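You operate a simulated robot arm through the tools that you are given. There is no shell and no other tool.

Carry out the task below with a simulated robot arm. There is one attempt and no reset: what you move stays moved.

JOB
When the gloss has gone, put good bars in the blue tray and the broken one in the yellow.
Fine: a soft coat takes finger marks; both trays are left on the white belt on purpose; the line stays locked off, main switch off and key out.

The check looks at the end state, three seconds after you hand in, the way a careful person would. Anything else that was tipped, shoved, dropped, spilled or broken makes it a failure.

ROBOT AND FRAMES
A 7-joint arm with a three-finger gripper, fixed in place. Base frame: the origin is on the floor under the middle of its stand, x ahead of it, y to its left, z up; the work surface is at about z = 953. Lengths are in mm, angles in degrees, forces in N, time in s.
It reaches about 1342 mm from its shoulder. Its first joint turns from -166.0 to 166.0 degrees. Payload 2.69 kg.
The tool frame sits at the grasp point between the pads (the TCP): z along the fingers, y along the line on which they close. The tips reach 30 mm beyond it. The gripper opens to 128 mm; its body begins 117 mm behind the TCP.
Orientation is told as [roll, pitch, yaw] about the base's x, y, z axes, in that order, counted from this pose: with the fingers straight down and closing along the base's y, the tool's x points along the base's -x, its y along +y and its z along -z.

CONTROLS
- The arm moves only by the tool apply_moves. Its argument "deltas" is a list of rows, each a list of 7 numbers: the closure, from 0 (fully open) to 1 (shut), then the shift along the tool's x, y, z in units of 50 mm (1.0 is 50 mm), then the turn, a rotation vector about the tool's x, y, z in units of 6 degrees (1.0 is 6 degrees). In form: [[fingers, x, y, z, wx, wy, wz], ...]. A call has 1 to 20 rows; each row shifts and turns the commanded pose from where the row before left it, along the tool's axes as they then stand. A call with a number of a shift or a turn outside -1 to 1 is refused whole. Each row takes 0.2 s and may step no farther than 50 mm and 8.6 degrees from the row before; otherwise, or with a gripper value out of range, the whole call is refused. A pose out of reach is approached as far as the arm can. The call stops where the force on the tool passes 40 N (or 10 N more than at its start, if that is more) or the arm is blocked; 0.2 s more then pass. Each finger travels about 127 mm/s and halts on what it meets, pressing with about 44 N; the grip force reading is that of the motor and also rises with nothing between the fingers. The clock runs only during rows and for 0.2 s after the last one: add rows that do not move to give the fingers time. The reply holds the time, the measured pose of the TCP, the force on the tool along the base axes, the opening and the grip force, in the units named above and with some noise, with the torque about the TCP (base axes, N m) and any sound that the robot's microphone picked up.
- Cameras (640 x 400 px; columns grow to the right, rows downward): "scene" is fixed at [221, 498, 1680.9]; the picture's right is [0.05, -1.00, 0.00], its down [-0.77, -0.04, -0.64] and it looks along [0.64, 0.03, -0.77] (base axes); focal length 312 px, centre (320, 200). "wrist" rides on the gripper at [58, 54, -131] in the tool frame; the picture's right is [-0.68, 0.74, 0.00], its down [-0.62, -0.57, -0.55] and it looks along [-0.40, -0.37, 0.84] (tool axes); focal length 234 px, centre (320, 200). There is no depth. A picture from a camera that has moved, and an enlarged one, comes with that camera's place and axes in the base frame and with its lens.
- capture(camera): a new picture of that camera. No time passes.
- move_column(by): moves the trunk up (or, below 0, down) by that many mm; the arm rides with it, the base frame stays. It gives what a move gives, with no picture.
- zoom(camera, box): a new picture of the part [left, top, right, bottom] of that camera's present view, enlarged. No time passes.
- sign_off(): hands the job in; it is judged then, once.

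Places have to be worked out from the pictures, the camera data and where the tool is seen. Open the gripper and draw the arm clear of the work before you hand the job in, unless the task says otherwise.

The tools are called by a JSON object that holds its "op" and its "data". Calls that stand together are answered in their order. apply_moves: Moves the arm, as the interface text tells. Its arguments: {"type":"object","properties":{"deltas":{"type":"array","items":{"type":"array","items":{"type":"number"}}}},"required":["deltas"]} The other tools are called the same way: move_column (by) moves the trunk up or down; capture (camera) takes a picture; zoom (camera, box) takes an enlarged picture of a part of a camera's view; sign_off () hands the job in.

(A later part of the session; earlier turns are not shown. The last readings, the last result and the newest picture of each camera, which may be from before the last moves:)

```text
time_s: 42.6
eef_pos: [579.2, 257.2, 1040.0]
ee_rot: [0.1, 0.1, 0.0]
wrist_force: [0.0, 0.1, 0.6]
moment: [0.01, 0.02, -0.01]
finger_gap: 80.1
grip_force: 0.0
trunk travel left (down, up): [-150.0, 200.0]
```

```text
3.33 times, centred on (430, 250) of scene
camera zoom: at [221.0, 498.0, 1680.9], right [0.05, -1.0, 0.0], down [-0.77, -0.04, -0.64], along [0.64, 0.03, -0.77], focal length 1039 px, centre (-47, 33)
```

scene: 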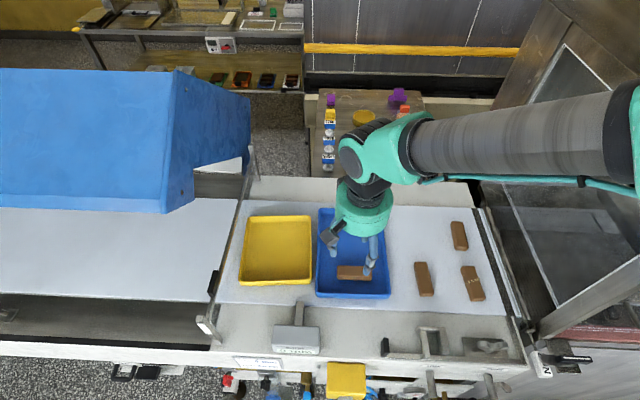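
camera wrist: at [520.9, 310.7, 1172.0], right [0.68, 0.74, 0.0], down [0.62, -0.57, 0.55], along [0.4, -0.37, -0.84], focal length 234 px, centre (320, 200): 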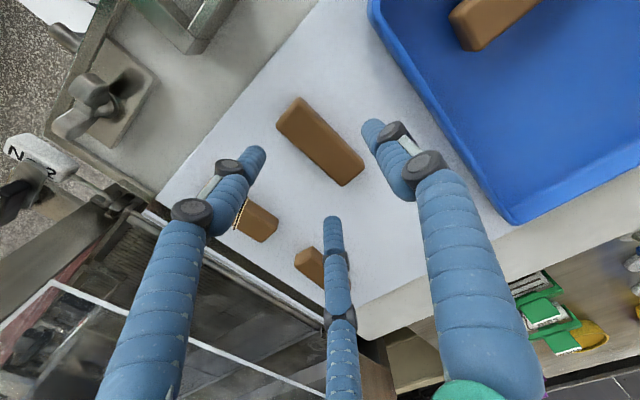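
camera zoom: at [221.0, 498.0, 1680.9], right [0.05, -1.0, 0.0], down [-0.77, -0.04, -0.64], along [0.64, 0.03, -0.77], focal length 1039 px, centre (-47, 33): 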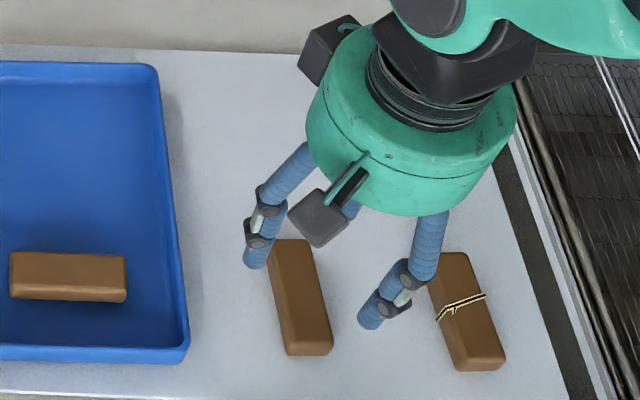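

Bar C measures (574, 263); the TCP is at (579, 257), so I shift 5 mm back and descend to z≈988.

{"op": "apply_moves", "data": {"deltas": [[0.375, 0.1, -0.03, 0, 0, 0, 0], [0.375, 0, 0, 0.3, 0, 0, 0], [0.375, 0, 0, 0.3, 0, 0, 0], [0.375, 0, 0, 0.2, 0, 0, 0], [0.375, 0, 0, 0.12, 0, 0, 0], [0.375, 0, 0, 0.1, 0, 0, 0], [0.375, 0, 0, 0, 0, 0, 0]]}}

{"op": "capture", "data": {"camera": "wrist"}}

{"op": "zoom", "data": {"camera": "scene", "box": [380, 220, 500, 310]}}

```text
time_s: 44.2
eef_pos: [571.8, 253.4, 990.0]
ee_rot: [0.1, 0.0, 0.0]
wrist_force: [-1.0, -0.3, 0.1]
moment: [0.01, 0.02, 0.03]
finger_gap: 79.7
grip_force: 0.1
trunk travel left (down, up): [-150.0, 200.0]
```

```text
taken
camera wrist: at [514.7, 307.8, 1122.0], right [0.68, 0.74, 0.0], down [0.62, -0.57, 0.55], along [0.4, -0.37, -0.84], focal length 234 px, centre (320, 200)
```

wrist: 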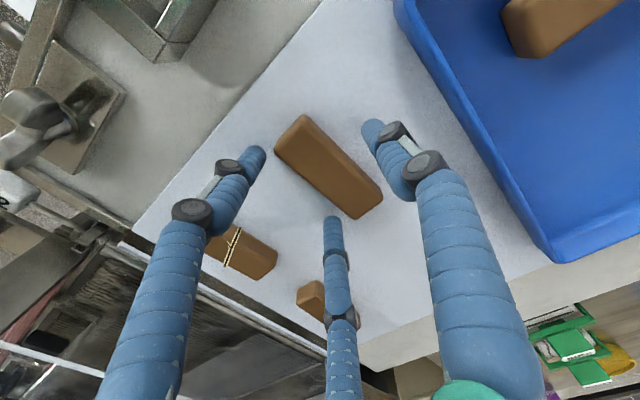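

```text
4.44 times, centred on (440, 265) of scene
camera zoom: at [221.0, 498.0, 1680.9], right [0.05, -1.0, 0.0], down [-0.77, -0.04, -0.64], along [0.64, 0.03, -0.77], focal length 1386 px, centre (-213, -89)
```

zoom: 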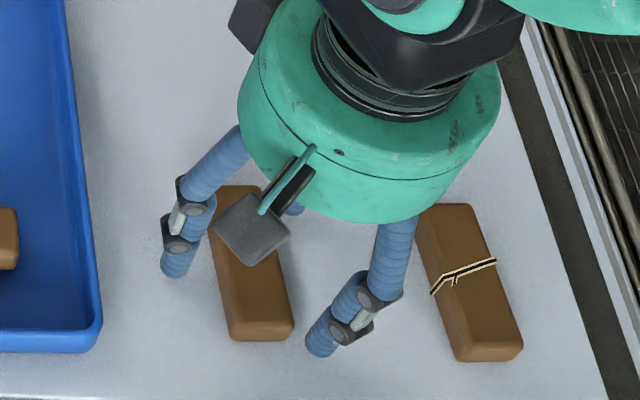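

The view matches the one that worked for the first bar. I lower 2 mm more and close step by step.

{"op": "apply_moves", "data": {"deltas": [[0.45, 0, 0, 0.04, 0, 0, 0], [0.5, 0, 0, 0, 0, 0, 0], [0.55, 0, 0, 0, 0, 0, 0], [0.6, 0, 0, 0, 0, 0, 0], [0.63, 0, 0, 0, 0, 0, 0], [0.66, 0, 0, 0, 0, 0, 0], [0.68, 0, 0, 0, 0, 0, 0], [0.695, 0, 0, 0, 0, 0, 0], [0.695, 0, 0, 0, 0, 0, 0]]}}

{"op": "capture", "data": {"camera": "wrist"}}

```text
time_s: 46.2
eef_pos: [572.6, 253.7, 987.6]
ee_rot: [0.0, -0.1, 0.0]
wrist_force: [1.6, 0.9, 0.8]
moment: [0.06, 0.01, 0.0]
finger_gap: 43.9
grip_force: 14.2
trunk travel left (down, up): [-150.0, 200.0]
```

```text
taken
camera wrist: at [514.3, 308.1, 1120.1], right [0.68, 0.74, 0.0], down [0.62, -0.57, 0.55], along [0.4, -0.37, -0.84], focal length 234 px, centre (320, 200)
```

wrist: 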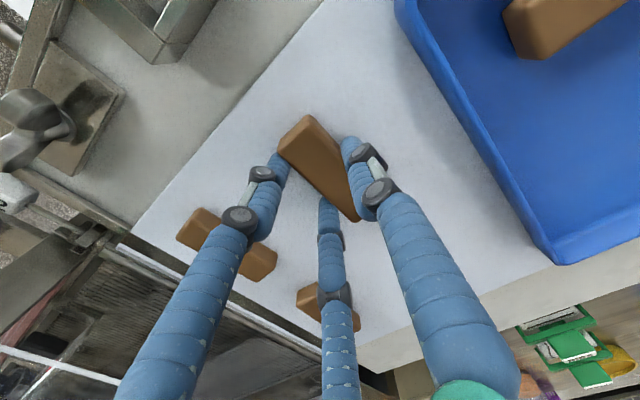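

The second bar is gripped at the same gap and force. I lift it and carry it over the blue tray's middle slot (TCP at about x=637, y=439).

{"op": "apply_moves", "data": {"deltas": [[0.695, 0, 0, -0.1, 0, 0, 0], [0.695, 0, 0, -0.2, 0, 0, 0], [0.695, 0, 0, -0.3, 0, 0, 0], [0.695, 0, 0, -0.4, 0, 0, 0], [0.695, 0, 0, -0.4, 0, 0, 0], [0.695, 0, 0, -0.4, 0, 0, 0], [0.695, 0, 0, -0.2, 0, 0, 0], [0.695, 0, 0, 0, 0, 0, 0], [0.695, -0.07, 0.2, 0, 0, 0, 0], [0.695, -0.14, 0.4, 0, 0, 0, 0], [0.695, -0.18, 0.52, 0, 0, 0, 0], [0.695, -0.18, 0.52, 0, 0, 0, 0], [0.695, -0.18, 0.52, 0, 0, 0, 0], [0.695, -0.18, 0.52, 0, 0, 0, 0], [0.695, -0.18, 0.52, 0, 0, 0, 0], [0.695, -0.11, 0.32, 0, 0, 0, 0], [0.695, -0.07, 0.19, 0, 0, 0, 0], [0.695, 0, 0, 0, 0, 0, 0]]}}

{"op": "apply_moves", "data": {"deltas": [[0.695, 0, 0, 0, 0, 0, 0.5], [0.695, 0, 0, 0, 0, 0, 1], [0.695, 0, 0, 0, 0, 0, 1], [0.695, 0, 0, 0, 0, 0, 1], [0.695, 0, 0, 0, 0, 0, 1], [0.695, 0, 0, 0, 0, 0, 1], [0.695, 0, 0, 0, 0, 0, 1], [0.695, 0, 0, 0, 0, 0, 1], [0.695, 0, 0, 0, 0, 0, 1], [0.695, 0, 0, 0, 0, 0, 1], [0.695, 0, 0, 0, 0, 0, 1], [0.695, 0, 0, 0, 0, 0, 1], [0.695, 0, 0, 0, 0, 0, 1], [0.695, 0, 0, 0, 0, 0, 1], [0.695, 0, 0, 0, 0, 0, 1], [0.695, 0, 0, 0, 0, 0, 0.5], [0.695, 0, 0, 0, 0, 0, 0]]}}

{"op": "capture", "data": {"camera": "wrist"}}

{"op": "capture", "data": {"camera": "scene"}}

```text
time_s: 50.0
eef_pos: [636.9, 437.9, 1089.9]
ee_rot: [-0.1, 0.0, 0.0]
wrist_force: [-0.2, -0.1, -0.3]
moment: [0.03, -0.01, -0.02]
finger_gap: 43.5
grip_force: 13.9
trunk travel left (down, up): [-150.0, 200.0]
```

```text
time_s: 53.6
eef_pos: [636.0, 439.9, 1088.8]
ee_rot: [0.0, 0.1, -90.0]
wrist_force: [0.6, -0.2, 0.7]
moment: [0.01, -0.02, 0.0]
finger_gap: 43.5
grip_force: 13.8
trunk travel left (down, up): [-150.0, 200.0]
```

```text
taken
camera wrist: at [690.2, 498.5, 1219.9], right [0.74, -0.68, 0.0], down [-0.57, -0.62, 0.55], along [-0.37, -0.4, -0.84], focal length 234 px, centre (320, 200)
```

wrist: 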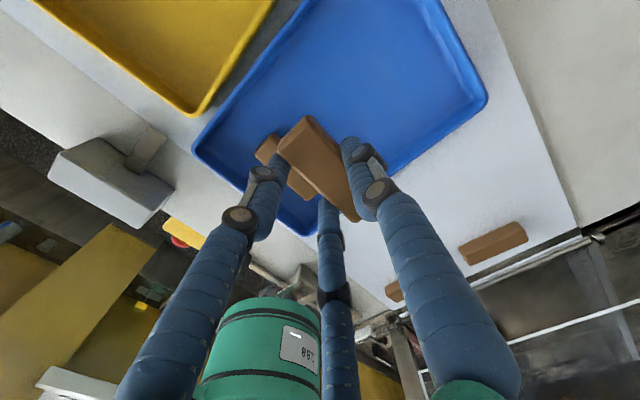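

```text
taken
```

scene: 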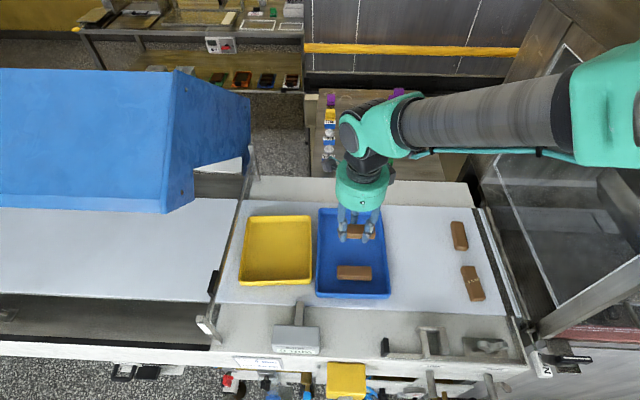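

Bar 1's far edge is at x≈595 and the fingers will be no nearer than about 605, so the slot is clear. I lower to just above the floor.

{"op": "apply_moves", "data": {"deltas": [[0.695, 0, 0.05, 0.3, 0, 0, 0], [0.695, 0, 0, 0.4, 0, 0, 0], [0.695, 0, 0, 0.4, 0, 0, 0], [0.695, 0, 0, 0.3, 0, 0, 0], [0.695, 0, 0, 0.2, 0, 0, 0], [0.695, 0, 0, 0.1, 0, 0, 0], [0.695, 0, 0, 0, 0, 0, 0]]}}

{"op": "zoom", "data": {"camera": "scene", "box": [300, 200, 410, 305]}}

{"op": "capture", "data": {"camera": "wrist"}}

```text
time_s: 55.2
eef_pos: [639.4, 439.3, 1003.6]
ee_rot: [0.0, -0.1, -90.0]
wrist_force: [-0.1, 0.2, 0.7]
moment: [0.01, 0.01, -0.02]
finger_gap: 43.4
grip_force: 14.1
trunk travel left (down, up): [-150.0, 200.0]
```

```text
3.81 times, centred on (355, 252) of scene
camera zoom: at [221.0, 498.0, 1680.9], right [0.05, -1.0, 0.0], down [-0.77, -0.04, -0.64], along [0.64, 0.03, -0.77], focal length 1188 px, centre (187, 0)
```

zoom: 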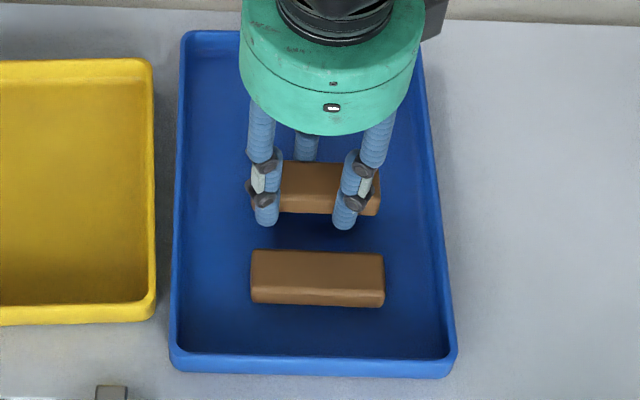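

```text
taken
camera wrist: at [692.4, 498.7, 1134.6], right [0.74, -0.68, 0.0], down [-0.57, -0.62, 0.55], along [-0.37, -0.4, -0.84], focal length 234 px, centre (320, 200)
```

wrist: 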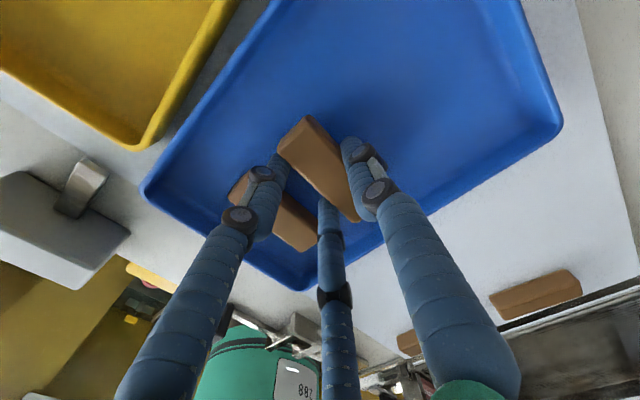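

Clear of bar 1. I lower in small steps until the bar touches the floor.

{"op": "apply_moves", "data": {"deltas": [[0.695, 0, 0, 0.06, 0, 0, 0], [0.695, 0, 0, 0.04, 0, 0, 0], [0.695, 0, 0, 0.03, 0, 0, 0], [0.695, 0, 0, 0, 0, 0, 0]]}}

```text
time_s: 56.2
eef_pos: [636.9, 439.4, 997.5]
ee_rot: [-0.1, 0.0, -90.0]
wrist_force: [-1.3, -0.6, -2.0]
moment: [0.02, 0.0, -0.02]
finger_gap: 43.4
grip_force: 14.0
trunk travel left (down, up): [-150.0, 200.0]
```

No contact yet at z≈997.5. I go down another 1.5 mm.

{"op": "apply_moves", "data": {"deltas": [[0.695, 0, 0, 0.03, 0, 0, 0], [0.695, 0, 0, 0, 0, 0, 0]]}}

```text
time_s: 56.8
eef_pos: [638.5, 440.3, 995.3]
ee_rot: [-0.1, 0.0, -89.9]
wrist_force: [0.2, 0.0, -0.6]
moment: [0.01, 0.02, 0.03]
finger_gap: 43.7
grip_force: 14.0
trunk travel left (down, up): [-150.0, 200.0]
```

{"op": "apply_moves", "data": {"deltas": [[0.695, 0, 0, 0.02, 0, 0, 0], [0.695, 0, 0, 0, 0, 0, 0]]}}

```text
time_s: 57.4
eef_pos: [638.3, 439.7, 995.6]
ee_rot: [0.1, 0.0, -90.1]
wrist_force: [-0.5, -0.1, -0.1]
moment: [0.0, -0.01, 0.01]
finger_gap: 43.4
grip_force: 14.0
trunk travel left (down, up): [-150.0, 200.0]
```

Still free at about z=995.5, so the floor is a little lower here than the first reading suggested. I go down another 1 mm and read again.

{"op": "apply_moves", "data": {"deltas": [[0.695, 0, 0, 0.025, 0, 0, 0], [0.695, 0, 0, 0, 0, 0, 0]]}}

```text
time_s: 58.0
eef_pos: [639.0, 439.1, 992.9]
ee_rot: [0.1, 0.0, -90.0]
wrist_force: [0.3, 0.0, 1.1]
moment: [-0.02, -0.03, -0.03]
finger_gap: 43.5
grip_force: 14.3
trunk travel left (down, up): [-150.0, 200.0]
```

Just about at the floor now (force only 1 N). One more millimetre to feel contact before releasing.

{"op": "apply_moves", "data": {"deltas": [[0.695, 0, 0, 0.02, 0, 0, 0], [0.695, 0, 0, 0, 0, 0, 0]]}}

{"op": "capture", "data": {"camera": "wrist"}}

```text
time_s: 58.6
eef_pos: [638.0, 438.4, 992.8]
ee_rot: [0.1, 0.0, -90.1]
wrist_force: [1.2, -2.0, 11.1]
moment: [-0.22, -0.13, -0.01]
finger_gap: 43.3
grip_force: 14.2
trunk travel left (down, up): [-150.0, 200.0]
```

```text
taken
camera wrist: at [692.8, 498.2, 1125.1], right [0.74, -0.68, 0.0], down [-0.57, -0.62, 0.55], along [-0.37, -0.4, -0.84], focal length 234 px, centre (320, 200)
```

wrist: 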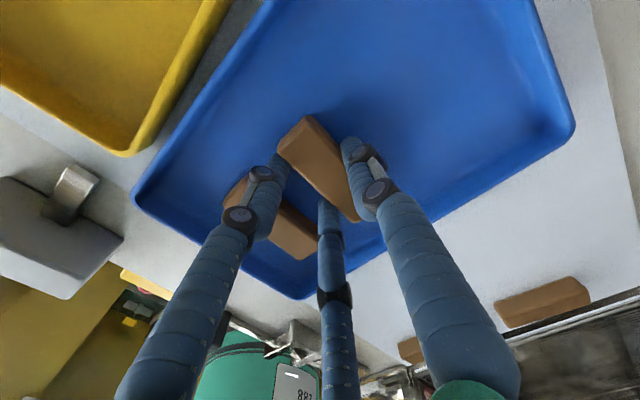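

The bar is on the floor (+11 N). I ease off about 1 mm and open to a 58 mm gap, then check.

{"op": "apply_moves", "data": {"deltas": [[0.695, 0, 0, -0.02, 0, 0, 0], [0.66, 0, 0, 0, 0, 0, 0], [0.62, 0, 0, 0, 0, 0, 0], [0.58, 0, 0, 0, 0, 0, 0], [0.55, 0, 0, 0, 0, 0, 0], [0.55, 0, 0, 0, 0, 0, 0]]}}

{"op": "zoom", "data": {"camera": "scene", "box": [300, 200, 410, 305]}}

{"op": "capture", "data": {"camera": "wrist"}}

```text
time_s: 60.0
eef_pos: [639.5, 439.8, 993.7]
ee_rot: [-0.1, 0.0, -90.0]
wrist_force: [-1.0, 0.4, -0.3]
moment: [-0.02, 0.02, 0.01]
finger_gap: 57.5
grip_force: 0.1
trunk travel left (down, up): [-150.0, 200.0]
```

```text
3.81 times, centred on (355, 252) of scene
camera zoom: at [221.0, 498.0, 1680.9], right [0.05, -1.0, 0.0], down [-0.77, -0.04, -0.64], along [0.64, 0.03, -0.77], focal length 1188 px, centre (187, 0)
```

zoom: 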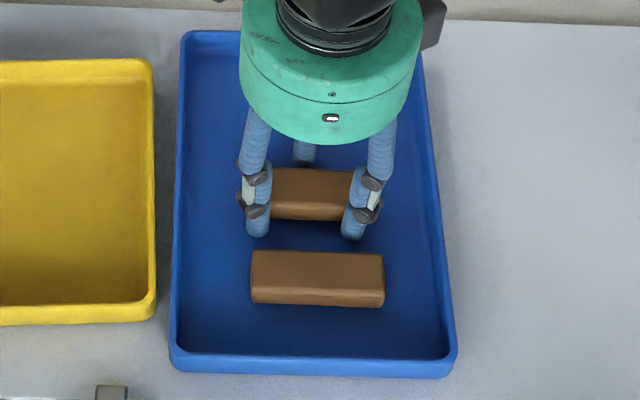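

```text
taken
camera wrist: at [692.9, 498.3, 1124.5], right [0.74, -0.68, 0.0], down [-0.57, -0.62, 0.55], along [-0.37, -0.4, -0.84], focal length 234 px, centre (320, 200)
```

wrist: 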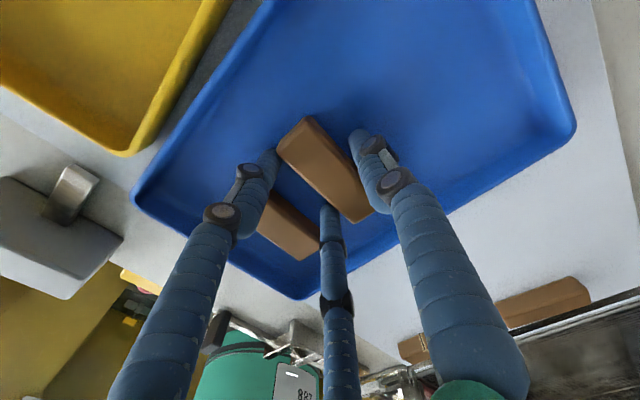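

Bar 2 is down and free, parallel to bar 1. I lift straight up and turn back, stopping at about yaw −3° to match the far-right bar.

{"op": "apply_moves", "data": {"deltas": [[0.55, 0, 0, -0.1, 0, 0, 0], [0.55, 0, 0, -0.3, 0, 0, 0], [0.55, 0, 0, -0.5, 0, 0, 0], [0.55, 0, 0, -0.6, 0, 0, 0], [0.55, 0, 0, -0.6, 0, 0, 0], [0.55, 0, 0, -0.2, 0, 0, 0], [0.55, 0, 0, 0, 0, 0, 0]]}}

{"op": "apply_moves", "data": {"deltas": [[0.375, 0, 0, 0, 0, 0, -0.5], [0.375, 0, 0, 0, 0, 0, -1], [0.375, 0, 0, 0, 0, 0, -1], [0.375, 0, 0, 0, 0, 0, -1], [0.375, 0, 0, 0, 0, 0, -1], [0.375, 0, 0, 0, 0, 0, -1], [0.375, 0, 0, 0, 0, 0, -1], [0.375, 0, 0, 0, 0, 0, -1], [0.375, 0, 0, 0, 0, 0, -1], [0.375, 0, 0, 0, 0, 0, -1], [0.375, 0, 0, 0, 0, 0, -1], [0.375, 0, 0, 0, 0, 0, -1], [0.375, 0, 0, 0, 0, 0, -1], [0.375, 0, 0, 0, 0, 0, -1], [0.375, 0, 0, 0, 0, 0, -1], [0.375, 0, 0, 0, 0, 0, 0]]}}

{"op": "capture", "data": {"camera": "scene"}}

```text
time_s: 61.6
eef_pos: [638.5, 438.8, 1109.6]
ee_rot: [0.0, -0.1, -90.0]
wrist_force: [-0.4, 0.2, -0.1]
moment: [0.01, 0.01, 0.01]
finger_gap: 57.6
grip_force: 0.0
trunk travel left (down, up): [-150.0, 200.0]
```

```text
time_s: 65.0
eef_pos: [639.5, 439.4, 1108.9]
ee_rot: [-0.1, 0.0, -2.9]
wrist_force: [-0.8, 0.0, 0.0]
moment: [-0.03, 0.0, 0.03]
finger_gap: 80.1
grip_force: 0.0
trunk travel left (down, up): [-150.0, 200.0]
```

```text
taken
```

scene: 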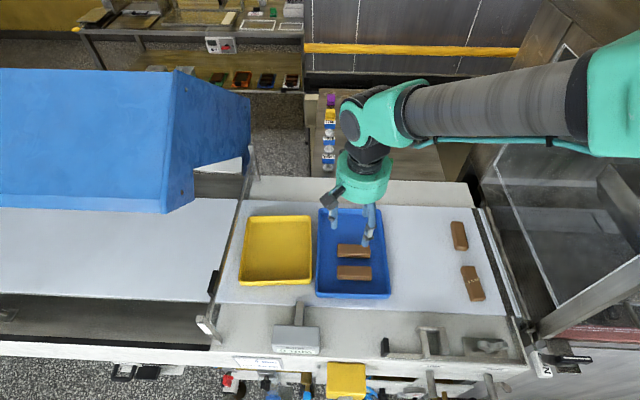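

Both placed bars sit well. I travel at z≈1109 over the far-right bar, estimated at (706, 145).

{"op": "apply_moves", "data": {"deltas": [[0.375, -0.06, -0.22, 0, 0, 0, 0], [0.375, -0.13, -0.47, 0, 0, 0, 0], [0.375, -0.13, -0.47, 0, 0, 0, 0], [0.375, -0.13, -0.47, 0, 0, 0, 0], [0.375, -0.13, -0.47, 0, 0, 0, 0], [0.375, -0.13, -0.47, 0, 0, 0, 0], [0.375, -0.13, -0.47, 0, 0, 0, 0], [0.375, -0.13, -0.47, 0, 0, 0, 0], [0.375, -0.13, -0.47, 0, 0, 0, 0], [0.375, -0.13, -0.47, 0, 0, 0, 0], [0.375, -0.13, -0.47, 0, 0, 0, 0], [0.375, -0.13, -0.47, 0, 0, 0, 0], [0.375, -0.1, -0.35, 0, 0, 0, 0], [0.375, -0.05, -0.2, 0, 0, 0, 0], [0.375, 0, 0, 0, 0, 0, 0]]}}

{"op": "capture", "data": {"camera": "scene"}}

{"op": "capture", "data": {"camera": "wrist"}}

```text
time_s: 68.2
eef_pos: [706.2, 139.1, 1109.5]
ee_rot: [0.0, 0.0, -3.1]
wrist_force: [0.0, -0.1, 0.6]
moment: [0.03, 0.02, -0.03]
finger_gap: 80.1
grip_force: 0.1
trunk travel left (down, up): [-150.0, 200.0]
```

```text
taken
```

scene: 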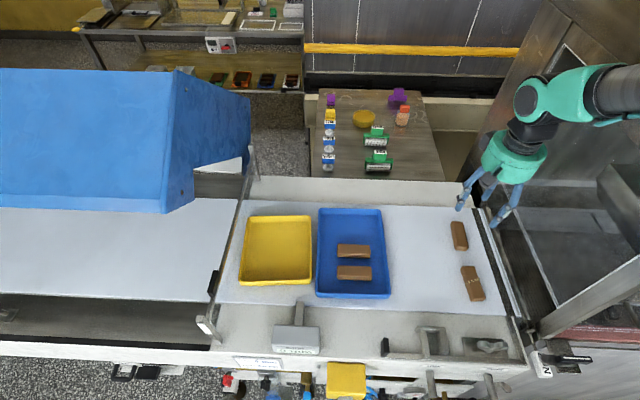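

```text
taken
camera wrist: at [649.7, 195.2, 1239.7], right [0.71, 0.7, 0.0], down [0.59, -0.6, 0.55], along [0.38, -0.39, -0.84], focal length 234 px, centre (320, 200)
```

wrist: 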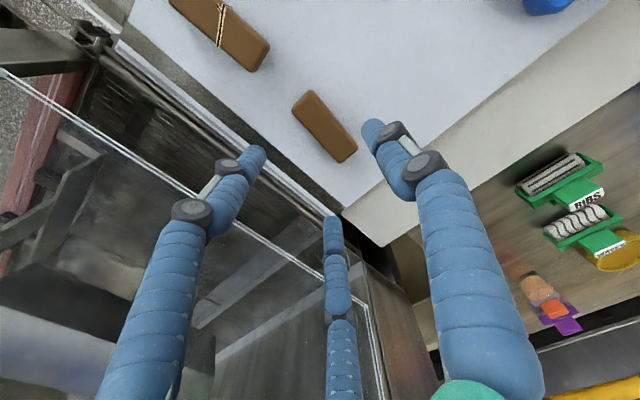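

Bar B is measured at (706, 145) and the TCP is at (705, 138), well aligned; the glass guard edge lies at y≈−10, far enough. I descend to about z=1030 and look.

{"op": "apply_moves", "data": {"deltas": [[0.375, -0.02, -0.03, 0.3, 0, 0, 0], [0.375, 0, 0, 0.4, 0, 0, 0], [0.375, 0, 0, 0.4, 0, 0, 0], [0.375, 0, 0, 0.3, 0, 0, 0], [0.375, 0, 0, 0.2, 0, 0, 0], [0.375, 0, 0, 0, 0, 0, 0]]}}

{"op": "capture", "data": {"camera": "wrist"}}

{"op": "capture", "data": {"camera": "scene"}}

```text
time_s: 69.6
eef_pos: [706.5, 135.6, 1029.0]
ee_rot: [0.0, 0.0, -3.0]
wrist_force: [-0.3, 0.6, -1.1]
moment: [0.02, 0.03, 0.0]
finger_gap: 80.1
grip_force: 0.0
trunk travel left (down, up): [-150.0, 200.0]
```

```text
taken
camera wrist: at [650.6, 193.5, 1160.2], right [0.71, 0.7, 0.0], down [0.59, -0.6, 0.55], along [0.38, -0.39, -0.84], focal length 234 px, centre (320, 200)
```

wrist: 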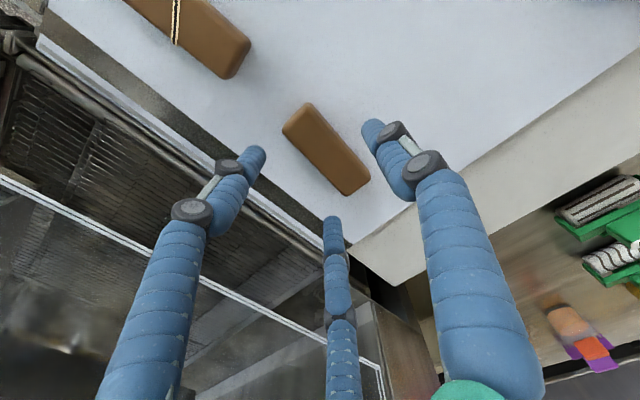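

```text
taken
```

scene: 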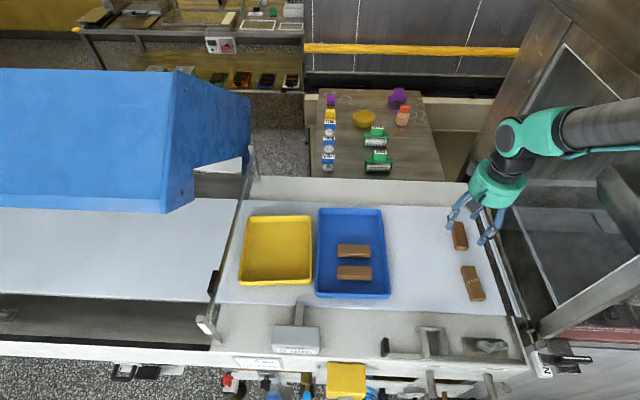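

The view matches the earlier good alignments. I descend to z≈988.5.

{"op": "apply_moves", "data": {"deltas": [[0.375, 0, 0, 0.3, 0, 0, 0], [0.375, 0, 0, 0.25, 0, 0, 0], [0.375, 0, 0, 0.15, 0, 0, 0], [0.375, 0, 0, 0.1, 0, 0, 0], [0.375, 0, 0, 0, 0, 0, 0]]}}

{"op": "capture", "data": {"camera": "wrist"}}

{"op": "zoom", "data": {"camera": "scene", "box": [410, 180, 530, 270]}}

```text
time_s: 70.8
eef_pos: [707.5, 135.8, 988.2]
ee_rot: [0.0, 0.0, -3.0]
wrist_force: [0.1, 0.4, 0.0]
moment: [0.01, -0.01, -0.01]
finger_gap: 79.9
grip_force: 0.1
trunk travel left (down, up): [-150.0, 200.0]
```

```text
taken
camera wrist: at [651.6, 193.2, 1119.4], right [0.71, 0.7, 0.0], down [0.59, -0.6, 0.55], along [0.38, -0.39, -0.84], focal length 234 px, centre (320, 200)
```

wrist: 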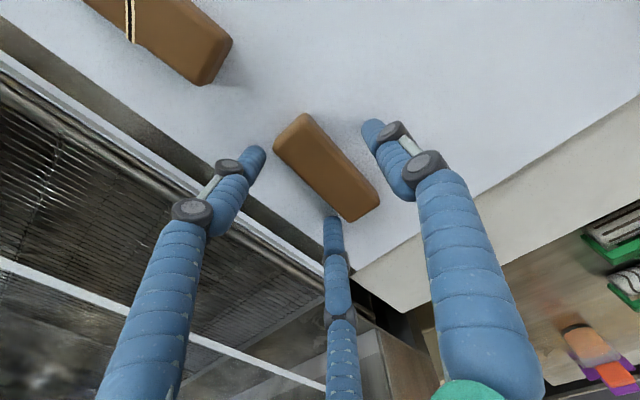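

```text
4.44 times, centred on (470, 225) of scene
camera zoom: at [221.0, 498.0, 1680.9], right [0.05, -1.0, 0.0], down [-0.77, -0.04, -0.64], along [0.64, 0.03, -0.77], focal length 1386 px, centre (-347, 89)
```

zoom: 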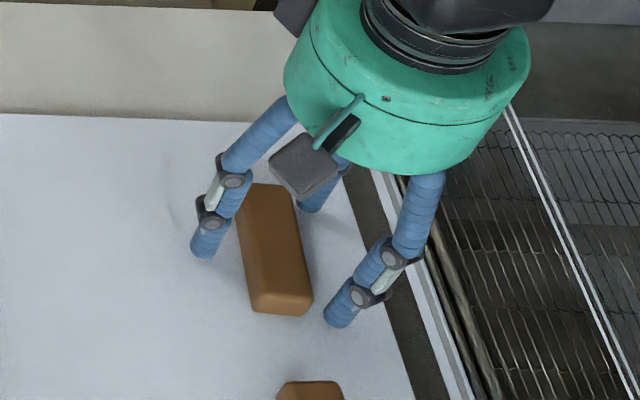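

The fingers straddle bar B with clearance. I close step by step to the same grip.

{"op": "apply_moves", "data": {"deltas": [[0.45, 0, 0, 0, 0, 0, 0], [0.5, 0, 0, 0, 0, 0, 0], [0.55, 0, 0, 0, 0, 0, 0], [0.6, 0, 0, 0, 0, 0, 0], [0.63, 0, 0, 0, 0, 0, 0], [0.66, 0, 0, 0, 0, 0, 0], [0.68, 0, 0, 0, 0, 0, 0], [0.695, 0, 0, 0, 0, 0, 0], [0.695, 0, 0, 0, 0, 0, 0]]}}

{"op": "capture", "data": {"camera": "wrist"}}

```text
time_s: 72.8
eef_pos: [707.6, 136.1, 988.7]
ee_rot: [-0.1, 0.0, -2.9]
wrist_force: [-0.2, 0.9, 1.7]
moment: [0.06, -0.03, 0.01]
finger_gap: 43.6
grip_force: 14.1
trunk travel left (down, up): [-150.0, 200.0]
```

```text
taken
camera wrist: at [651.6, 193.2, 1119.5], right [0.71, 0.7, 0.0], down [0.59, -0.6, 0.55], along [0.38, -0.39, -0.84], focal length 234 px, centre (320, 200)
```

wrist: 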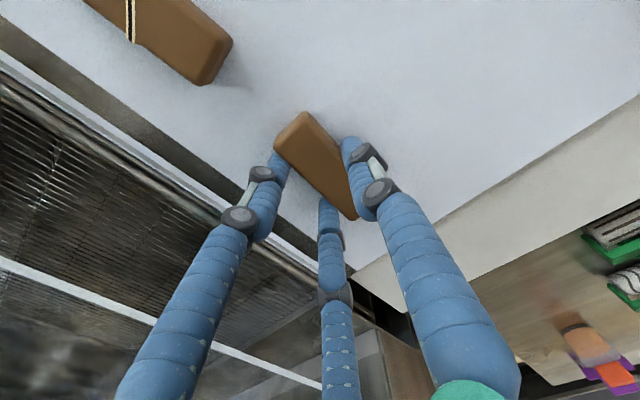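

Grip is the same as before (43.6 mm, 14 N). I lift to z≈1105 and zoom on the blue tray to fix the third slot.

{"op": "apply_moves", "data": {"deltas": [[0.695, 0, 0, -0.1, 0, 0, 0], [0.695, 0, 0, -0.2, 0, 0, 0], [0.695, 0, 0, -0.3, 0, 0, 0], [0.695, 0, 0, -0.4, 0, 0, 0], [0.695, 0, 0, -0.5, 0, 0, 0], [0.695, 0, 0, -0.5, 0, 0, 0], [0.695, 0, 0, -0.3, 0, 0, 0], [0.695, 0, 0, 0, 0, 0, 0]]}}

{"op": "zoom", "data": {"camera": "scene", "box": [300, 200, 410, 305]}}

{"op": "capture", "data": {"camera": "wrist"}}

```text
time_s: 74.6
eef_pos: [706.5, 135.9, 1102.9]
ee_rot: [0.0, 0.1, -3.0]
wrist_force: [0.1, 0.6, -1.0]
moment: [-0.01, -0.02, -0.03]
finger_gap: 43.5
grip_force: 13.6
trunk travel left (down, up): [-150.0, 200.0]
```

```text
3.81 times, centred on (355, 252) of scene
camera zoom: at [221.0, 498.0, 1680.9], right [0.05, -1.0, 0.0], down [-0.77, -0.04, -0.64], along [0.64, 0.03, -0.77], focal length 1188 px, centre (187, 0)
```

zoom: 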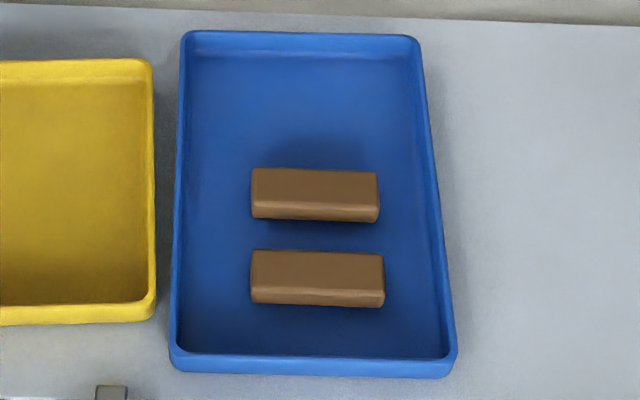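

```text
taken
camera wrist: at [651.3, 193.9, 1234.3], right [0.71, 0.7, 0.0], down [0.59, -0.6, 0.55], along [0.38, -0.39, -0.84], focal length 234 px, centre (320, 200)
```

wrist: 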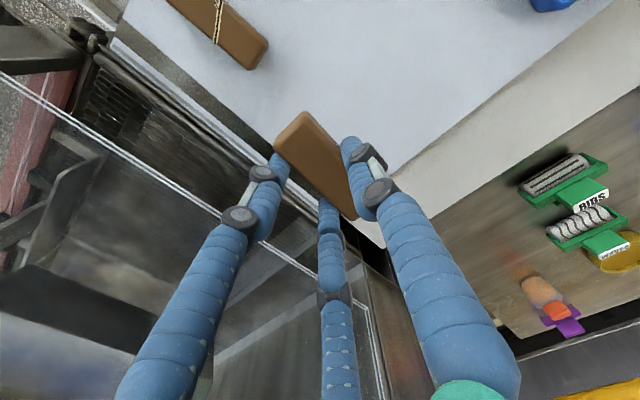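

The two bars lie at x≈584 and 647, and the far wall is at x≈768, so I aim the third bar at x≈708 (TCP x≈700). I carry it over and turn the tool to −90°.

{"op": "apply_moves", "data": {"deltas": [[0.695, 0.016, 0.22, 0, 0, 0, 0], [0.695, 0.034, 0.47, 0, 0, 0, 0], [0.695, 0.034, 0.47, 0, 0, 0, 0], [0.695, 0.034, 0.47, 0, 0, 0, 0], [0.695, 0.034, 0.47, 0, 0, 0, 0], [0.695, 0.034, 0.47, 0, 0, 0, 0], [0.695, 0.034, 0.47, 0, 0, 0, 0], [0.695, 0.034, 0.47, 0, 0, 0, 0], [0.695, 0.034, 0.47, 0, 0, 0, 0], [0.695, 0.034, 0.47, 0, 0, 0, 0], [0.695, 0.034, 0.47, 0, 0, 0, 0], [0.695, 0.034, 0.47, 0, 0, 0, 0], [0.695, 0.034, 0.47, 0, 0, 0, 0], [0.695, 0.016, 0.19, 0, 0, 0, 0], [0.695, 0, 0, 0, 0, 0, 0]]}}

{"op": "apply_moves", "data": {"deltas": [[0.695, 0, 0, 0, 0, 0, 0.5], [0.695, 0, 0, 0, 0, 0, 1], [0.695, 0, 0, 0, 0, 0, 1], [0.695, 0, 0, 0, 0, 0, 1], [0.695, 0, 0, 0, 0, 0, 1], [0.695, 0, 0, 0, 0, 0, 1], [0.695, 0, 0, 0, 0, 0, 1], [0.695, 0, 0, 0, 0, 0, 1], [0.695, 0, 0, 0, 0, 0, 1], [0.695, 0, 0, 0, 0, 0, 1], [0.695, 0, 0, 0, 0, 0, 1], [0.695, 0, 0, 0, 0, 0, 1], [0.695, 0, 0, 0, 0, 0, 1], [0.695, 0, 0, 0, 0, 0, 1], [0.695, 0, 0, 0, 0, 0, 1], [0.695, 0, 0, 0, 0, 0, 0]]}}

{"op": "capture", "data": {"camera": "scene"}}

{"op": "capture", "data": {"camera": "wrist"}}

```text
time_s: 77.8
eef_pos: [700.1, 438.8, 1102.2]
ee_rot: [-0.1, 0.1, -3.0]
wrist_force: [-0.2, -0.7, -0.9]
moment: [-0.04, -0.03, 0.02]
finger_gap: 43.6
grip_force: 14.0
trunk travel left (down, up): [-150.0, 200.0]
```

```text
time_s: 81.2
eef_pos: [699.8, 441.2, 1103.5]
ee_rot: [-0.1, 0.0, -90.0]
wrist_force: [0.8, -0.1, -1.4]
moment: [-0.02, 0.03, 0.02]
finger_gap: 43.6
grip_force: 14.2
trunk travel left (down, up): [-150.0, 200.0]
```

```text
taken
```

scene: 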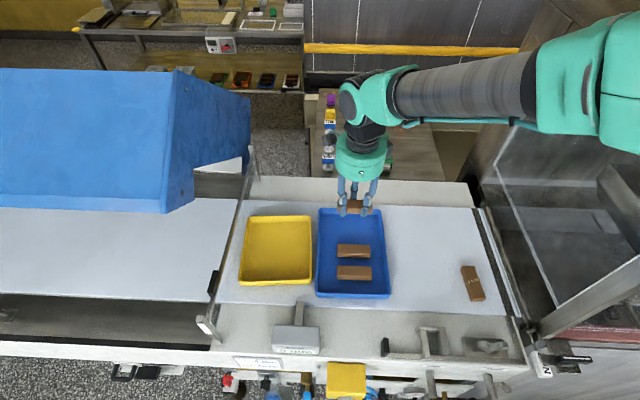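

```text
taken
camera wrist: at [754.1, 499.8, 1234.7], right [0.74, -0.68, 0.0], down [-0.57, -0.62, 0.55], along [-0.37, -0.4, -0.84], focal length 234 px, centre (320, 200)
```

wrist: 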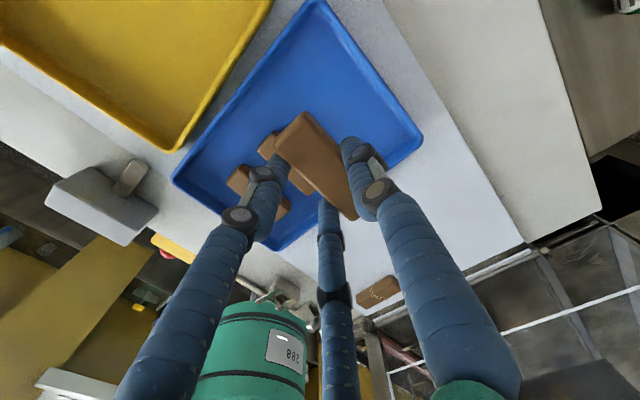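

Everything in position over the far slot. I lower to z≈1005 and check clearance to bar 2 and the far wall.

{"op": "apply_moves", "data": {"deltas": [[0.695, 0, 0, 0.3, 0, 0, 0], [0.695, 0, 0, 0.4, 0, 0, 0], [0.695, 0, 0, 0.4, 0, 0, 0], [0.695, 0, 0, 0.4, 0, 0, 0], [0.695, 0, 0, 0.3, 0, 0, 0], [0.695, 0, 0, 0.15, 0, 0, 0], [0.695, 0, 0, 0, 0, 0, 0]]}}

{"op": "zoom", "data": {"camera": "scene", "box": [300, 180, 410, 285]}}

{"op": "capture", "data": {"camera": "wrist"}}

```text
time_s: 82.8
eef_pos: [700.2, 438.5, 1007.0]
ee_rot: [0.1, 0.0, -90.0]
wrist_force: [0.0, 0.1, -1.0]
moment: [0.0, -0.01, -0.01]
finger_gap: 43.3
grip_force: 13.9
trunk travel left (down, up): [-150.0, 200.0]
```

```text
3.81 times, centred on (355, 232) of scene
camera zoom: at [221.0, 498.0, 1680.9], right [0.05, -1.0, 0.0], down [-0.77, -0.04, -0.64], along [0.64, 0.03, -0.77], focal length 1188 px, centre (187, 76)
```

zoom: 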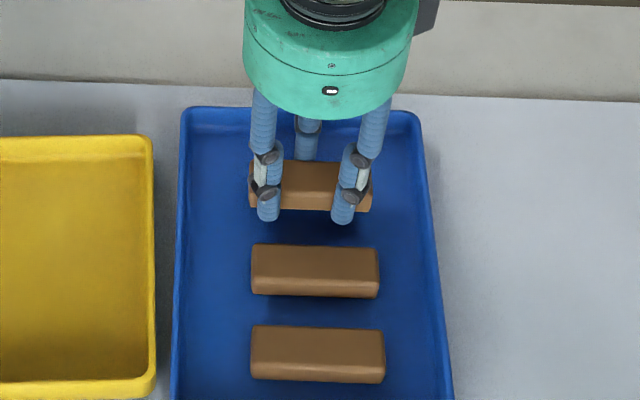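

```text
taken
camera wrist: at [754.2, 498.0, 1138.4], right [0.74, -0.68, 0.0], down [-0.57, -0.62, 0.55], along [-0.37, -0.4, -0.84], focal length 234 px, centre (320, 200)
```

wrist: 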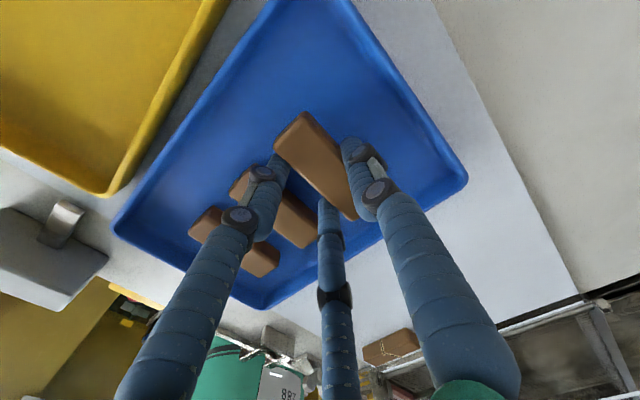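

Clear of bar 2 and the far wall. I lower in small steps towards z≈994 and read the force.

{"op": "apply_moves", "data": {"deltas": [[0.695, 0, 0, 0.1, 0, 0, 0], [0.695, 0, 0, 0.08, 0, 0, 0], [0.695, 0, 0, 0.05, 0, 0, 0], [0.695, 0, 0, 0, 0, 0, 0]]}}

```text
time_s: 83.8
eef_pos: [700.3, 440.2, 995.0]
ee_rot: [0.0, 0.0, -90.0]
wrist_force: [0.9, -0.9, 0.2]
moment: [-0.03, -0.01, -0.01]
finger_gap: 43.8
grip_force: 13.7
trunk travel left (down, up): [-150.0, 200.0]
```

No contact at z≈995.5. I go down another 1.5 mm.

{"op": "apply_moves", "data": {"deltas": [[0.695, 0, 0, 0.03, 0, 0, 0], [0.695, 0, 0, 0.02, 0, 0, 0], [0.695, 0, 0, 0, 0, 0, 0]]}}

```text
time_s: 84.6
eef_pos: [701.2, 440.4, 993.5]
ee_rot: [0.0, -0.1, -90.0]
wrist_force: [0.1, -0.4, 6.9]
moment: [-0.11, -0.14, 0.04]
finger_gap: 43.6
grip_force: 13.9
trunk travel left (down, up): [-150.0, 200.0]
```

The bar has touched down (+7 N). I ease off half a millimetre and open to about a 55 mm gap.

{"op": "apply_moves", "data": {"deltas": [[0.695, 0, 0, -0.015, 0, 0, 0], [0.66, 0, 0, 0, 0, 0, 0], [0.62, 0, 0, 0, 0, 0, 0], [0.59, 0, 0, 0, 0, 0, 0], [0.57, 0, 0, 0, 0, 0, 0], [0.57, 0, 0, 0, 0, 0, 0]]}}

{"op": "zoom", "data": {"camera": "scene", "box": [300, 180, 410, 285]}}

{"op": "capture", "data": {"camera": "wrist"}}

```text
time_s: 86.0
eef_pos: [700.9, 439.3, 993.2]
ee_rot: [0.0, -0.1, -89.9]
wrist_force: [0.2, 0.1, 0.0]
moment: [-0.01, 0.02, 0.0]
finger_gap: 55.4
grip_force: 0.1
trunk travel left (down, up): [-150.0, 200.0]
```

```text
3.81 times, centred on (355, 232) of scene
camera zoom: at [221.0, 498.0, 1680.9], right [0.05, -1.0, 0.0], down [-0.77, -0.04, -0.64], along [0.64, 0.03, -0.77], focal length 1188 px, centre (187, 76)
```

zoom: 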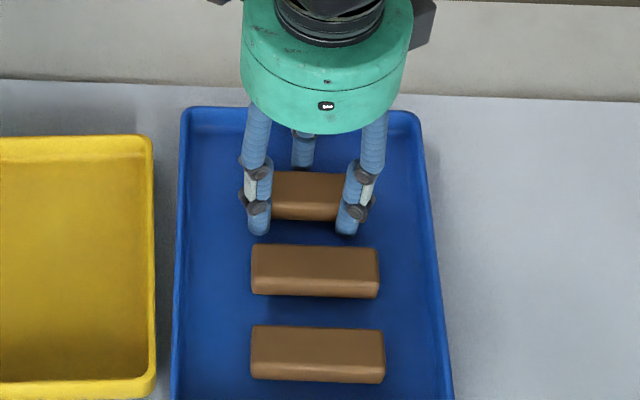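

```text
taken
camera wrist: at [754.3, 499.0, 1124.3], right [0.74, -0.68, 0.0], down [-0.57, -0.62, 0.55], along [-0.37, -0.4, -0.84], focal length 234 px, centre (320, 200)
```

wrist: 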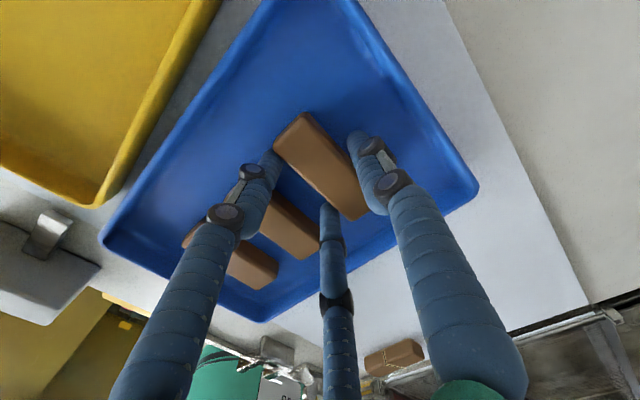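

Bar 3 is released and square in the tray. I lift straight up and turn back to about yaw +3° to match the cracked bar.

{"op": "apply_moves", "data": {"deltas": [[0.57, 0, 0, -0.1, 0, 0, 0], [0.57, 0, 0, -0.3, 0, 0, 0], [0.57, 0, 0, -0.5, 0, 0, 0], [0.57, 0, 0, -0.6, 0, 0, 0], [0.57, 0, 0, -0.6, 0, 0, 0], [0.57, 0, 0, -0.2, 0, 0, 0], [0.57, 0, 0, 0, 0, 0, 0]]}}

{"op": "apply_moves", "data": {"deltas": [[0.375, 0, 0, 0, 0, 0, -0.5], [0.375, 0, 0, 0, 0, 0, -1], [0.375, 0, 0, 0, 0, 0, -1], [0.375, 0, 0, 0, 0, 0, -1], [0.375, 0, 0, 0, 0, 0, -1], [0.375, 0, 0, 0, 0, 0, -1], [0.375, 0, 0, 0, 0, 0, -1], [0.375, 0, 0, 0, 0, 0, -1], [0.375, 0, 0, 0, 0, 0, -1], [0.375, 0, 0, 0, 0, 0, -1], [0.375, 0, 0, 0, 0, 0, -1], [0.375, 0, 0, 0, 0, 0, -1], [0.375, 0, 0, 0, 0, 0, -1], [0.375, 0, 0, 0, 0, 0, -1], [0.375, 0, 0, 0, 0, 0, -1], [0.375, 0, 0, 0, 0, 0, -1], [0.375, 0, 0, 0, 0, 0, 0]]}}

{"op": "capture", "data": {"camera": "scene"}}

```text
time_s: 87.6
eef_pos: [699.8, 440.9, 1108.6]
ee_rot: [0.0, 0.0, -90.1]
wrist_force: [0.7, 0.7, 0.2]
moment: [0.03, -0.02, 0.01]
finger_gap: 54.9
grip_force: 0.0
trunk travel left (down, up): [-150.0, 200.0]
```

```text
time_s: 91.2
eef_pos: [700.1, 440.9, 1107.6]
ee_rot: [-0.1, 0.0, 3.1]
wrist_force: [0.0, 0.4, -0.1]
moment: [-0.01, 0.04, -0.02]
finger_gap: 80.2
grip_force: 0.1
trunk travel left (down, up): [-150.0, 200.0]
```

```text
taken
```

scene: 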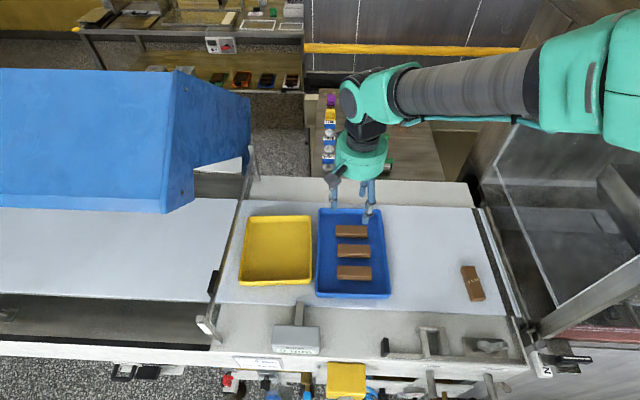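

All three good bars lie neatly in the blue tray. Now I travel over the cracked bar, estimated at (568, 145).

{"op": "apply_moves", "data": {"deltas": [[0.375, 0.1, -0.2, 0, 0, 0, 0], [0.375, 0.22, -0.45, 0, 0, 0, 0], [0.375, 0.22, -0.45, 0, 0, 0, 0], [0.375, 0.22, -0.45, 0, 0, 0, 0], [0.375, 0.22, -0.45, 0, 0, 0, 0], [0.375, 0.22, -0.45, 0, 0, 0, 0], [0.375, 0.22, -0.45, 0, 0, 0, 0], [0.375, 0.22, -0.45, 0, 0, 0, 0], [0.375, 0.22, -0.45, 0, 0, 0, 0], [0.375, 0.22, -0.45, 0, 0, 0, 0], [0.375, 0.22, -0.45, 0, 0, 0, 0], [0.375, 0.22, -0.45, 0, 0, 0, 0], [0.375, 0.22, -0.45, 0, 0, 0, 0], [0.375, 0.194, -0.325, 0, 0, 0, 0], [0.375, 0, 0, 0, 0, 0, 0]]}}

{"op": "capture", "data": {"camera": "wrist"}}

{"op": "capture", "data": {"camera": "scene"}}

```text
time_s: 94.4
eef_pos: [569.1, 135.2, 1107.9]
ee_rot: [0.0, 0.0, 3.0]
wrist_force: [-0.8, -0.2, 0.8]
moment: [0.0, 0.01, 0.02]
finger_gap: 79.9
grip_force: 0.0
trunk travel left (down, up): [-150.0, 200.0]
```

```text
taken
camera wrist: at [508.4, 186.7, 1239.9], right [0.64, 0.77, 0.0], down [0.64, -0.53, 0.55], along [0.42, -0.35, -0.84], focal length 234 px, centre (320, 200)
```

wrist: 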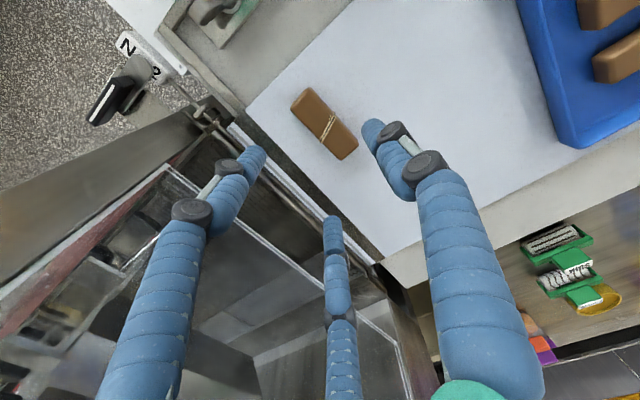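

```text
taken
```

scene: 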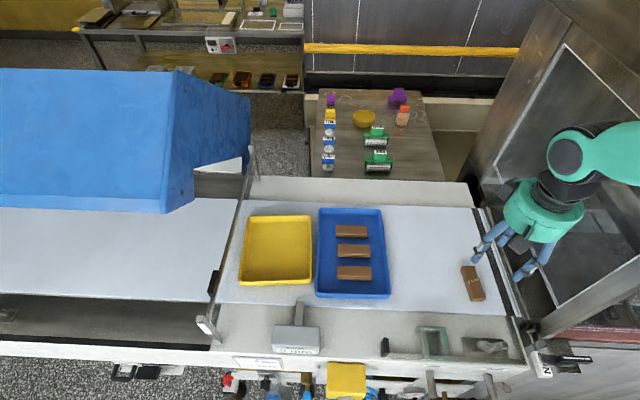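

The cracked bar is aligned under the gripper just as the earlier ones were (bar ≈(568.5, 143)). I check the clearance to the guard frame at the right before descending.

{"op": "zoom", "data": {"camera": "scene", "box": [440, 100, 640, 360]}}

{"op": "zoom", "data": {"camera": "wrist", "box": [60, 20, 380, 220]}}

```text
1.54 times, centred on (540, 230) of scene
camera zoom: at [221.0, 498.0, 1680.9], right [0.05, -1.0, 0.0], down [-0.77, -0.04, -0.64], along [0.64, 0.03, -0.77], focal length 480 px, centre (-18, 154)
```

zoom: 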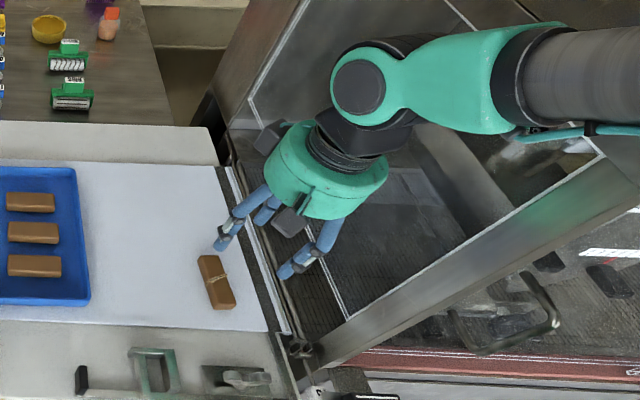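

```text
2.00 times, centred on (220, 120) of wrist
camera zoom: at [508.4, 186.7, 1239.9], right [0.64, 0.77, 0.0], down [0.64, -0.53, 0.55], along [0.42, -0.35, -0.84], focal length 468 px, centre (520, 360)
```

zoom: 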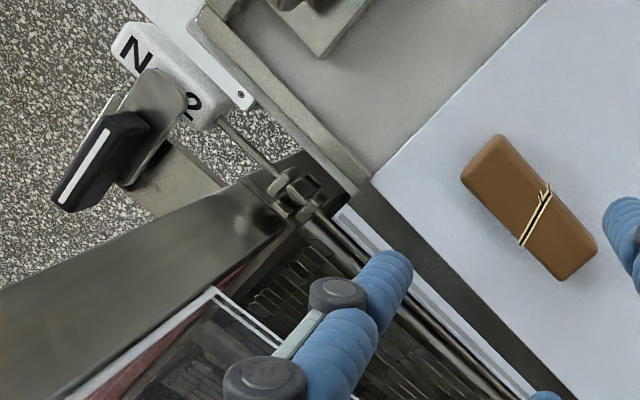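

The guard is a near-vertical pane at about y≈0–20, starting at x≈488; the gripper body stays at y≥70 here, so there is room. I descend to z≈1030.

{"op": "apply_moves", "data": {"deltas": [[0.375, 0, 0, 0.3, 0, 0, 0], [0.375, 0, 0, 0.4, 0, 0, 0], [0.375, 0, 0, 0.4, 0, 0, 0], [0.375, 0, 0, 0.3, 0, 0, 0], [0.375, 0, 0, 0.16, 0, 0, 0], [0.375, 0, 0, 0, 0, 0, 0]]}}

{"op": "capture", "data": {"camera": "wrist"}}

{"op": "zoom", "data": {"camera": "scene", "box": [440, 100, 640, 360]}}

```text
time_s: 95.8
eef_pos: [568.7, 136.5, 1029.6]
ee_rot: [0.0, 0.0, 3.0]
wrist_force: [1.1, 0.2, 0.2]
moment: [0.03, -0.03, 0.01]
finger_gap: 79.9
grip_force: 0.0
trunk travel left (down, up): [-150.0, 200.0]
```

```text
taken
camera wrist: at [507.4, 187.7, 1161.3], right [0.64, 0.77, 0.0], down [0.64, -0.53, 0.55], along [0.42, -0.35, -0.84], focal length 234 px, centre (320, 200)
```

wrist: 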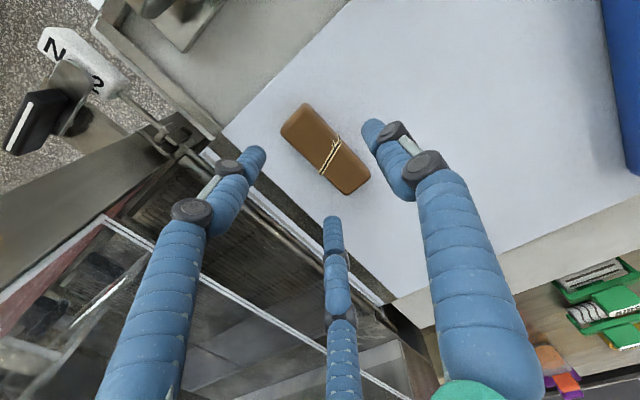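

```text
1.54 times, centred on (540, 230) of scene
camera zoom: at [221.0, 498.0, 1680.9], right [0.05, -1.0, 0.0], down [-0.77, -0.04, -0.64], along [0.64, 0.03, -0.77], focal length 480 px, centre (-18, 154)
```

zoom: 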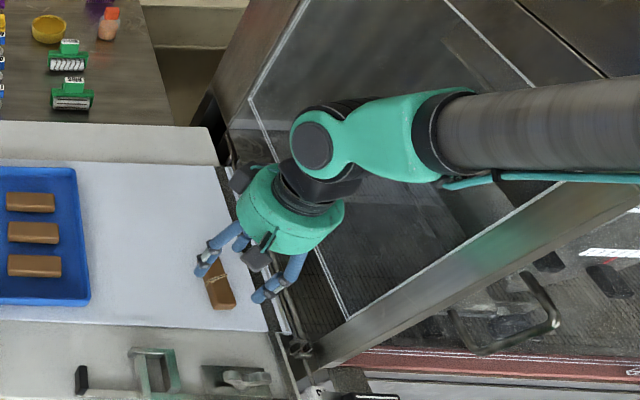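

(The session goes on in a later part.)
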